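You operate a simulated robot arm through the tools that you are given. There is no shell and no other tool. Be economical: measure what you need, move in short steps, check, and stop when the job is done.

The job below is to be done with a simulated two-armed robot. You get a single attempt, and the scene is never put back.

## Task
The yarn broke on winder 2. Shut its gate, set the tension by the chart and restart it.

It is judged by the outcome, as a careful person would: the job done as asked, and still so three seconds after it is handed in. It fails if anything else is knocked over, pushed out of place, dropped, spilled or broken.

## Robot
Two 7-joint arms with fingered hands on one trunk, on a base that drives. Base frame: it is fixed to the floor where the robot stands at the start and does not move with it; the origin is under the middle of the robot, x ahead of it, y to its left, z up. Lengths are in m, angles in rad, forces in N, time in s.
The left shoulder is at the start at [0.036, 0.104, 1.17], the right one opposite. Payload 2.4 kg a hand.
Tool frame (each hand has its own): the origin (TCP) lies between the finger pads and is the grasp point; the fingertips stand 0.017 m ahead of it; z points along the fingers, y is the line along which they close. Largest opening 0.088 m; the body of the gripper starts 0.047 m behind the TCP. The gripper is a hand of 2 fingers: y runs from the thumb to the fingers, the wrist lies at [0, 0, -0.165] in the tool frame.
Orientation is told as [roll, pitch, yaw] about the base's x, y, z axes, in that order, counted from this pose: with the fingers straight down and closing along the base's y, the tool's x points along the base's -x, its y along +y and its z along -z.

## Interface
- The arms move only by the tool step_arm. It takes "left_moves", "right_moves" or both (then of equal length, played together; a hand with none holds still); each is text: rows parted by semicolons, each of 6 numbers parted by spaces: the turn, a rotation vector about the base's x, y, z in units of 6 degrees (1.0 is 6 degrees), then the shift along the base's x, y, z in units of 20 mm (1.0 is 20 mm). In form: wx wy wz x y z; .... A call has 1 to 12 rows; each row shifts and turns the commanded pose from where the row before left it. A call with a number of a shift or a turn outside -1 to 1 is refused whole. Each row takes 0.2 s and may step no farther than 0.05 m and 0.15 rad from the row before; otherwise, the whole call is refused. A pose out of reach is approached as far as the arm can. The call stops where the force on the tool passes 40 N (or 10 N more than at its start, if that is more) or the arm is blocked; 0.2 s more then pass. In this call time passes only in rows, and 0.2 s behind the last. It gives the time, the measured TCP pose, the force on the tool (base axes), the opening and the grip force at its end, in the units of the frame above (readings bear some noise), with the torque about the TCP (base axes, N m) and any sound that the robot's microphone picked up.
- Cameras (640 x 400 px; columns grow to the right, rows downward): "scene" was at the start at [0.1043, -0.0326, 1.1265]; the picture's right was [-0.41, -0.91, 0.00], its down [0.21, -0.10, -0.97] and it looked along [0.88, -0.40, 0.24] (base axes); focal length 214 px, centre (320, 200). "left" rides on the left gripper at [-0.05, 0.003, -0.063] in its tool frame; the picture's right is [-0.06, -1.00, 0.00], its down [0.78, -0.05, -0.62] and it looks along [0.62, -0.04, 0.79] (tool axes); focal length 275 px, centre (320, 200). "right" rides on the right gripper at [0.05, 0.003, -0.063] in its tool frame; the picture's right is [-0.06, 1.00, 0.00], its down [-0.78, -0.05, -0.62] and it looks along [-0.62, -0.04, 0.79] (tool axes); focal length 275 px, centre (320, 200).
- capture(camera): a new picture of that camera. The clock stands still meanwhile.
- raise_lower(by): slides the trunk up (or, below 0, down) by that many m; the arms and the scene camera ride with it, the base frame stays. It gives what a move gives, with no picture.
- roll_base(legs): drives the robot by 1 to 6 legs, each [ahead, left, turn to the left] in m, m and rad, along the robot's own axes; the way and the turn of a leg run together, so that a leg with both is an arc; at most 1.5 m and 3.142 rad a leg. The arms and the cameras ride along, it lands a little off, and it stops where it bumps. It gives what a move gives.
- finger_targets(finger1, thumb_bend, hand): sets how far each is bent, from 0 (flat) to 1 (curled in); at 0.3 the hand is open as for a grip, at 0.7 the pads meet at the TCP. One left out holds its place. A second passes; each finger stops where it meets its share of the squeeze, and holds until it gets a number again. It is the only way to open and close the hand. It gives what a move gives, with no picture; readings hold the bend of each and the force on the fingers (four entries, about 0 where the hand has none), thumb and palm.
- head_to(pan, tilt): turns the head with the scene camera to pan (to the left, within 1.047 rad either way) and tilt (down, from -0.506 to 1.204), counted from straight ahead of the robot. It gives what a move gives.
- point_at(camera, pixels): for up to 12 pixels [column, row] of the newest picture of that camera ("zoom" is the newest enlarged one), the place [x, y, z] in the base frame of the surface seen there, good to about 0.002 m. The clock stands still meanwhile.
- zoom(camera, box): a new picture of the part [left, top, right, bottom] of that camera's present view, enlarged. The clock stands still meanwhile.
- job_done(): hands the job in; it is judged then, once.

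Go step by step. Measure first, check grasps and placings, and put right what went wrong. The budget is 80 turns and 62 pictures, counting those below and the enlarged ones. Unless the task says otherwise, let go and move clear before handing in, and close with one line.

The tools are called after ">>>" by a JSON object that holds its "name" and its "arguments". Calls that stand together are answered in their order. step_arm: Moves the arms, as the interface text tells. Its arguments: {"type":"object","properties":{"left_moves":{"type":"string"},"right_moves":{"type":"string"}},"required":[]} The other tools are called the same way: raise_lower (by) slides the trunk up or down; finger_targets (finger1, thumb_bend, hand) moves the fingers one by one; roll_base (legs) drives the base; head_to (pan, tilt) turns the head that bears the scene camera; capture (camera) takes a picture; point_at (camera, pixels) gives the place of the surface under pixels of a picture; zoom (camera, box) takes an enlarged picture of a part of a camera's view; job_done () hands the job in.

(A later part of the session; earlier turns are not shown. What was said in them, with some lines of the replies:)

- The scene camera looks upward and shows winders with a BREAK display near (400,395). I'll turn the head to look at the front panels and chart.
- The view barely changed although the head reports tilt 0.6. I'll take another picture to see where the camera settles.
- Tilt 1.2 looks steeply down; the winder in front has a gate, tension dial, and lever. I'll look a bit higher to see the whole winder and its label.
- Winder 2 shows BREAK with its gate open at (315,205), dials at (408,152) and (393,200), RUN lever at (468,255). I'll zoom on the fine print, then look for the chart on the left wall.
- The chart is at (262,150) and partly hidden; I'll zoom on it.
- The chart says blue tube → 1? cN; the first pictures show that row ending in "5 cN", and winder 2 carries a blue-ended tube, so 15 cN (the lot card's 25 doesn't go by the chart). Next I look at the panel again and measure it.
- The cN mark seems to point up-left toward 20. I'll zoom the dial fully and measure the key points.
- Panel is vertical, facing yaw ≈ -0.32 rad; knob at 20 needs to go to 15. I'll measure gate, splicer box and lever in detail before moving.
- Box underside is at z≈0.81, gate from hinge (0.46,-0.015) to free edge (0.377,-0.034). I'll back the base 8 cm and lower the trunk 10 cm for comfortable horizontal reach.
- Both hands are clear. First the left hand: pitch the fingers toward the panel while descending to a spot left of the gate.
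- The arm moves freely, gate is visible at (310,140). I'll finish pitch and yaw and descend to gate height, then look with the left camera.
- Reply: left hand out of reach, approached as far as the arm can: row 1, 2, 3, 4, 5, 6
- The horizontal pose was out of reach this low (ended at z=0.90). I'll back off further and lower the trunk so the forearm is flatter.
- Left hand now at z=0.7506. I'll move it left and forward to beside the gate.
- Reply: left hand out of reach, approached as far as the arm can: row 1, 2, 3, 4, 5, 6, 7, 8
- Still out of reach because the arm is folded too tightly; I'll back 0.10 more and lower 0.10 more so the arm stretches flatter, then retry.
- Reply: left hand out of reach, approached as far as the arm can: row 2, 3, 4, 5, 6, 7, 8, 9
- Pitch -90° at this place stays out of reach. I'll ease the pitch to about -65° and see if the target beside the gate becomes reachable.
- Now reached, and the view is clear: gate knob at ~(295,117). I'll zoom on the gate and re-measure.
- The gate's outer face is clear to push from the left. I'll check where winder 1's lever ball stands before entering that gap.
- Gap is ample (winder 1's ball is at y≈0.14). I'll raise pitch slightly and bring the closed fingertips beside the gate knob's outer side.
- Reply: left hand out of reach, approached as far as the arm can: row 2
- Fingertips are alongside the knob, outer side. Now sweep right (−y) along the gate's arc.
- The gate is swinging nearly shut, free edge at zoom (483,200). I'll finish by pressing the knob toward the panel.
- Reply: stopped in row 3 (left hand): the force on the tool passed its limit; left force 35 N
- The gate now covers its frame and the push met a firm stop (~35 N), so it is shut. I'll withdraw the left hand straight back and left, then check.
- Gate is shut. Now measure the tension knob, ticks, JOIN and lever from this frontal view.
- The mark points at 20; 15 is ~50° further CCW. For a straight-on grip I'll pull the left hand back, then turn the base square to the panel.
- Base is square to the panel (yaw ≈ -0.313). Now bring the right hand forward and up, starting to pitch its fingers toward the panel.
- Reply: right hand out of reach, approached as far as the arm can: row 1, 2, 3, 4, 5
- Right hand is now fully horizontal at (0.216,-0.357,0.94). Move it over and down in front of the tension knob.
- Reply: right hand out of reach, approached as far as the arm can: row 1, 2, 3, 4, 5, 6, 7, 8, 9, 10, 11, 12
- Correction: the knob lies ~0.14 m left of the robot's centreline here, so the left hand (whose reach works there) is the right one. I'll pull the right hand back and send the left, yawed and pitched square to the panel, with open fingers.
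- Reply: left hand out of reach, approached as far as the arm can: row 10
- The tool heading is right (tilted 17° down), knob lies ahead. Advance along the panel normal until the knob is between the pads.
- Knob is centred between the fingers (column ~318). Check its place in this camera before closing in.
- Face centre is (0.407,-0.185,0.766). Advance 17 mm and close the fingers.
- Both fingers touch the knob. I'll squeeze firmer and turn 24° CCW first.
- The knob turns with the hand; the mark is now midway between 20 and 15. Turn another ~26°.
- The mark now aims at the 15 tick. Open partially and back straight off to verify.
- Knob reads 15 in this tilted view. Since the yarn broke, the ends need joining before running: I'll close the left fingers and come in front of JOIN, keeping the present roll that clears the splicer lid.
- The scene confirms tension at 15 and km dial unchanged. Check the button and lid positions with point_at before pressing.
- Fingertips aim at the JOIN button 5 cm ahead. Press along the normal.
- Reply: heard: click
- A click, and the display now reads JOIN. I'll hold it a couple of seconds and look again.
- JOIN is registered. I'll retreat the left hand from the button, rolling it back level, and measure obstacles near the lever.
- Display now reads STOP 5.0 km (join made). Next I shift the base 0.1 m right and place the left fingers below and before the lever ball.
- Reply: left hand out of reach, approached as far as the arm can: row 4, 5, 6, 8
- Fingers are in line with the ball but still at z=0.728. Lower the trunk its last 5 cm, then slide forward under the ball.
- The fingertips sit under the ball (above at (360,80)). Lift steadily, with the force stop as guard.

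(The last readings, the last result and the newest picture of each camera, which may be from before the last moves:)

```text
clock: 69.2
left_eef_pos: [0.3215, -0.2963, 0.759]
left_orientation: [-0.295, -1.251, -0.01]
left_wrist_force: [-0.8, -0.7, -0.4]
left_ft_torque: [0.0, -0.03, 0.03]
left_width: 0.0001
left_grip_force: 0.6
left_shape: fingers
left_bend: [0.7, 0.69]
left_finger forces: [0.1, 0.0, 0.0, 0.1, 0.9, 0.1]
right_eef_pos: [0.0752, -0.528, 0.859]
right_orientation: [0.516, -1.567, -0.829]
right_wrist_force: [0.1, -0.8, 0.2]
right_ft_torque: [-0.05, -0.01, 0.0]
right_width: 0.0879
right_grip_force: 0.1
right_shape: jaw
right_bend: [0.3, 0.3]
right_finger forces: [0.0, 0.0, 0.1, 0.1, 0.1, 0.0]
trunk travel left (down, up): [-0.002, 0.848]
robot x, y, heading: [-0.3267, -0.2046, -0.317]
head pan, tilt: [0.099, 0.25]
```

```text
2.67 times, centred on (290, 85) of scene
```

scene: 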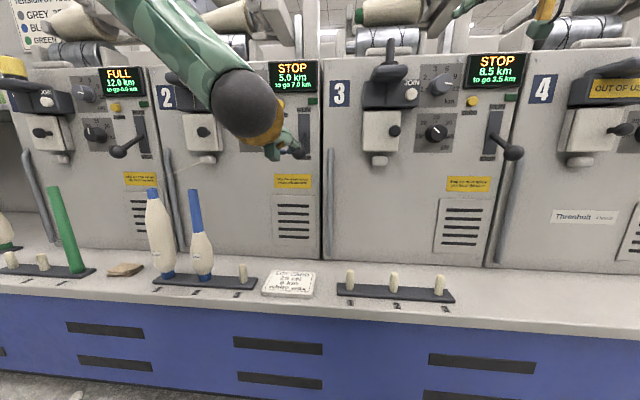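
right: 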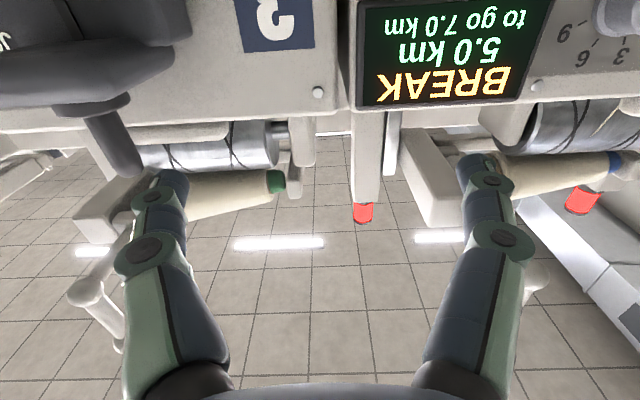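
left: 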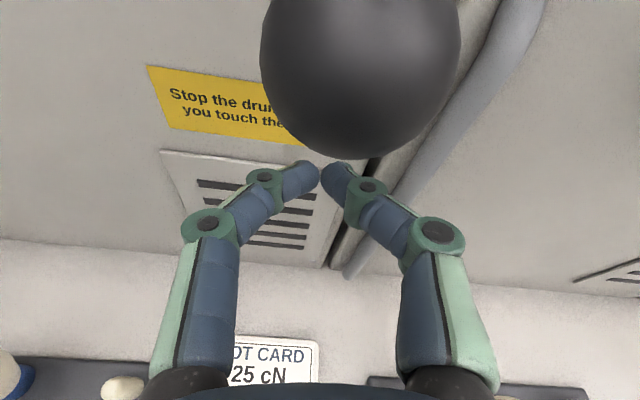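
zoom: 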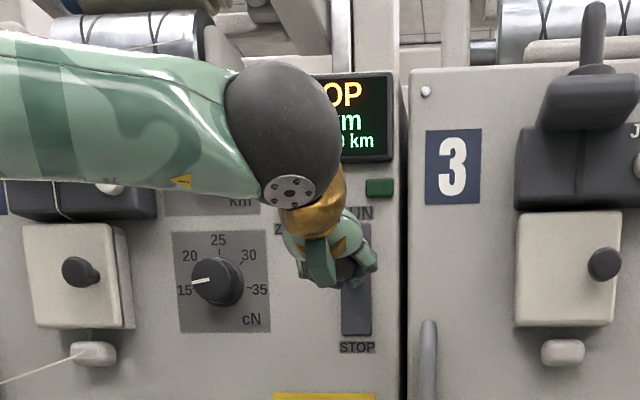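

The lever is coming up with the hand. Lift further in small rows.

>>> {"name": "step_arm", "arguments": {"left_moves": "0 0 0 0 0 0.5;0 0 0 0.1 0 0.5;0 0 0 0.1 0 0.5;0 0 0 0.1 0 0.4;0 0 0 0.1 0 0.3"}}

>>> {"name": "zoom", "arguments": {"camera": "scene", "box": [220, 10, 360, 160]}}

>>> {"name": "capture", "arguments": {"camera": "left"}}

```text
clock: 70.4
left_eef_pos: [0.3282, -0.2982, 0.804]
left_orientation: [-0.298, -1.252, -0.007]
left_wrist_force: [1.4, -2.0, -1.3]
left_ft_torque: [-0.03, -0.01, 0.0]
left_width: 0.0
left_grip_force: 0.9
left_shape: fingers
left_bend: [0.7, 0.69]
left_finger forces: [0.0, 0.1, 0.0, 0.1, 1.5, 0.1]
right_eef_pos: [0.0736, -0.5276, 0.8589]
right_orientation: [0.519, -1.567, -0.835]
right_wrist_force: [-0.6, -0.2, -0.5]
right_ft_torque: [-0.01, 0.03, 0.03]
right_width: 0.088
right_grip_force: 0.2
right_shape: jaw
right_bend: [0.3, 0.3]
right_finger forces: [0.1, 0.0, 0.0, 0.0, 0.1, 0.1]
trunk travel left (down, up): [-0.002, 0.848]
robot x, y, heading: [-0.3251, -0.1993, -0.317]
head pan, tilt: [0.099, 0.25]
```

```text
2.67 times, centred on (290, 85) of scene
```

zoom: 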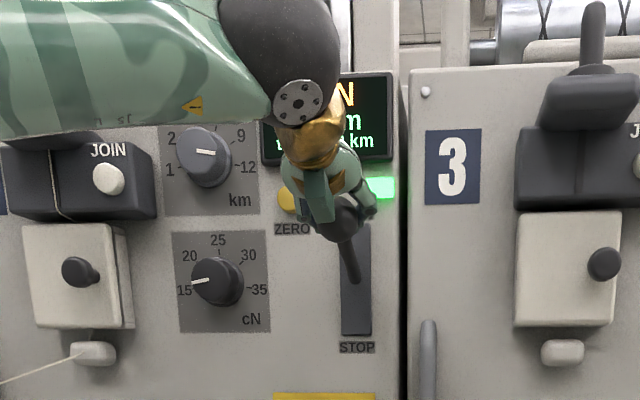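

```text
10 pictures are left
```

left: 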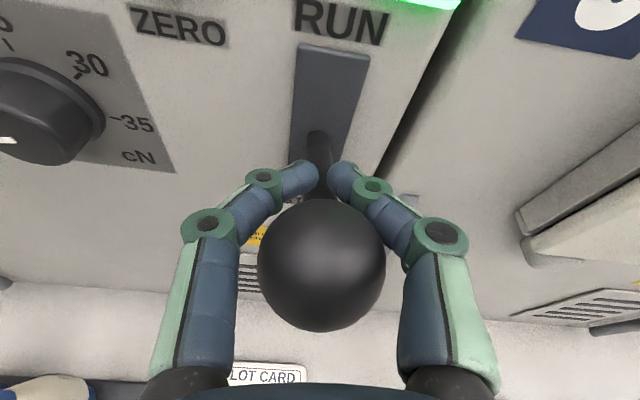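

Green lamp is lit and the display ends in "N" (RUN). The ball sits between the fingers with the tips under the stem; check the ball's height versus full travel.

>>> {"name": "point_at", "arguments": {"camera": "left", "pixels": [[320, 265], [320, 215], [320, 320], [318, 140]]}}

>>> {"name": "step_arm", "arguments": {"left_moves": "0 0 0 0 0 0.3;0 0 0 0 0 0.3"}}

```text
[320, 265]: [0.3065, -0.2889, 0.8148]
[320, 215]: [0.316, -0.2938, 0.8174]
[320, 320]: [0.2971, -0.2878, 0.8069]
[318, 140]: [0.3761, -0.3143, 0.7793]
```

```text
clock: 71.0
left_eef_pos: [0.3294, -0.2971, 0.8144]
left_orientation: [-0.293, -1.252, -0.011]
left_wrist_force: [0.5, -0.2, -0.9]
left_ft_torque: [-0.02, 0.0, 0.01]
left_width: 0.0
left_grip_force: 0.1
left_shape: fingers
left_bend: [0.7, 0.7]
left_finger forces: [0.0, 0.1, 0.0, 0.0, 0.1, 0.1]
right_eef_pos: [0.0751, -0.5284, 0.8583]
right_orientation: [0.508, -1.567, -0.825]
right_wrist_force: [0.8, 0.3, -0.1]
right_ft_torque: [-0.04, 0.01, -0.01]
right_width: 0.0879
right_grip_force: 0.0
right_shape: jaw
right_bend: [0.3, 0.3]
right_finger forces: [0.0, 0.0, 0.0, 0.0, 0.1, 0.0]
trunk travel left (down, up): [-0.002, 0.848]
robot x, y, heading: [-0.3217, -0.1957, -0.317]
head pan, tilt: [0.099, 0.25]
```

Contact force dropped to zero, perhaps the lever snapped up. Look once more before letting go.

>>> {"name": "capture", "arguments": {"camera": "left"}}

>>> {"name": "point_at", "arguments": {"camera": "left", "pixels": [[320, 265], [320, 230], [320, 200]]}}

```text
9 pictures are left
```

left: 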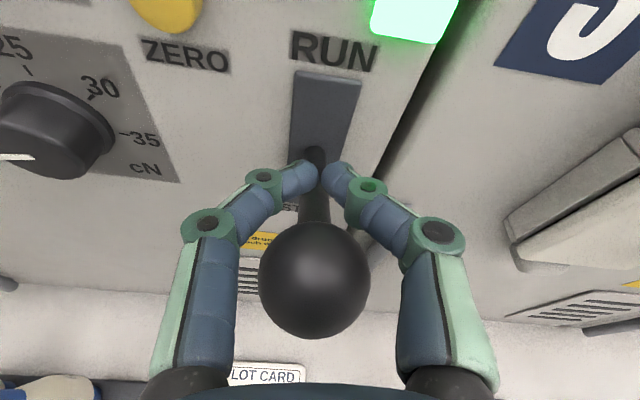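

```text
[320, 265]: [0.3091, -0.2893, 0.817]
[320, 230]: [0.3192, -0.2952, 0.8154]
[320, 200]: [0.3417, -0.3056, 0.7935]
```

The ball stayed at z≈0.80 while the hand rose, so the lever is at its upper stop. Open the fingers sideways and back straight out.

>>> {"name": "finger_targets", "arguments": {"hand": "left", "finger1": 0.3, "thumb_bend": 0.3}}

>>> {"name": "step_arm", "arguments": {"left_moves": "0 0 0 -0.95 0.31 0;0 0 0 -0.95 0.31 0;0 0 0 -0.95 0.31 0;0 0 0 -0.95 0.31 0;0 0 0 -0.95 0.31 0;0 0 0 -0.95 0.31 0;0 0 0 -0.5 1 0;0 0 0 -0.5 1 0;0 0 0 -0.5 1 0"}}

>>> {"name": "capture", "arguments": {"camera": "scene"}}

```text
clock: 72.0
left_eef_pos: [0.3292, -0.2977, 0.8148]
left_orientation: [-0.296, -1.251, -0.008]
left_wrist_force: [-1.0, -0.2, 0.6]
left_ft_torque: [0.02, -0.01, 0.01]
left_width: 0.0834
left_grip_force: 0.1
left_shape: fingers
left_bend: [0.3, 0.3]
left_finger forces: [0.0, 0.1, 0.0, 0.0, 0.0, 0.1]
right_eef_pos: [0.075, -0.528, 0.8583]
right_orientation: [0.504, -1.568, -0.819]
right_wrist_force: [-0.2, -0.2, -0.4]
right_ft_torque: [0.02, 0.0, 0.0]
right_width: 0.0878
right_grip_force: 0.0
right_shape: jaw
right_bend: [0.3, 0.3]
right_finger forces: [0.1, 0.0, 0.0, 0.1, 0.1, 0.0]
trunk travel left (down, up): [-0.002, 0.848]
robot x, y, heading: [-0.3228, -0.2001, -0.314]
head pan, tilt: [0.099, 0.25]
```

```text
clock: 74.0
left_eef_pos: [0.1865, -0.1978, 0.8153]
left_orientation: [-0.293, -1.254, -0.008]
left_wrist_force: [0.4, 0.3, 0.0]
left_ft_torque: [-0.03, -0.04, -0.03]
left_width: 0.0835
left_grip_force: 0.0
left_shape: fingers
left_bend: [0.3, 0.3]
left_finger forces: [0.0, 0.0, 0.1, 0.0, 0.0, 0.0]
right_eef_pos: [0.0745, -0.5287, 0.8591]
right_orientation: [0.489, -1.566, -0.806]
right_wrist_force: [0.2, 0.8, -0.7]
right_ft_torque: [0.0, 0.02, -0.01]
right_width: 0.0879
right_grip_force: 0.0
right_shape: jaw
right_bend: [0.3, 0.3]
right_finger forces: [0.1, 0.0, 0.0, 0.1, 0.0, 0.0]
trunk travel left (down, up): [-0.002, 0.848]
robot x, y, heading: [-0.3266, -0.1981, -0.316]
head pan, tilt: [0.099, 0.25]
```

```text
8 pictures are left
```

scene: 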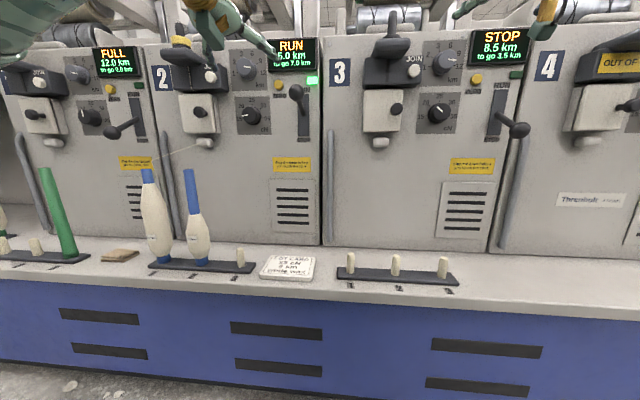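

Winder 2's display reads RUN, with the lamp lit at (312,82) and the lever up at (297,95). One enlarged check of dial, gate and lever before handing in.

>>> {"name": "zoom", "arguments": {"camera": "scene", "box": [150, 30, 330, 160]}}

```text
3.08 times, centred on (240, 95) of scene
```

zoom: 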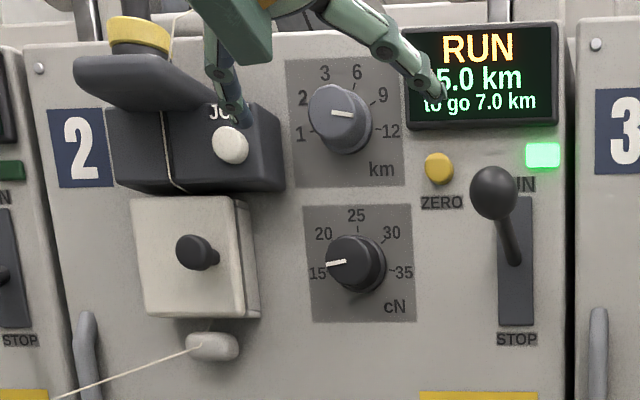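

Gate shut, tension at 15 cN, RUN lit and lever up, both hands clear and nothing disturbed, so I'm handing in.

>>> {"name": "job_done", "arguments": {}}

```text
The job is handed in.
```

Winder 2 is running again: I shut its gate, set the tension to 15 cN (the chart's value for a blue tube), pressed JOIN to rejoin the yarn, and raised the lever to RUN.
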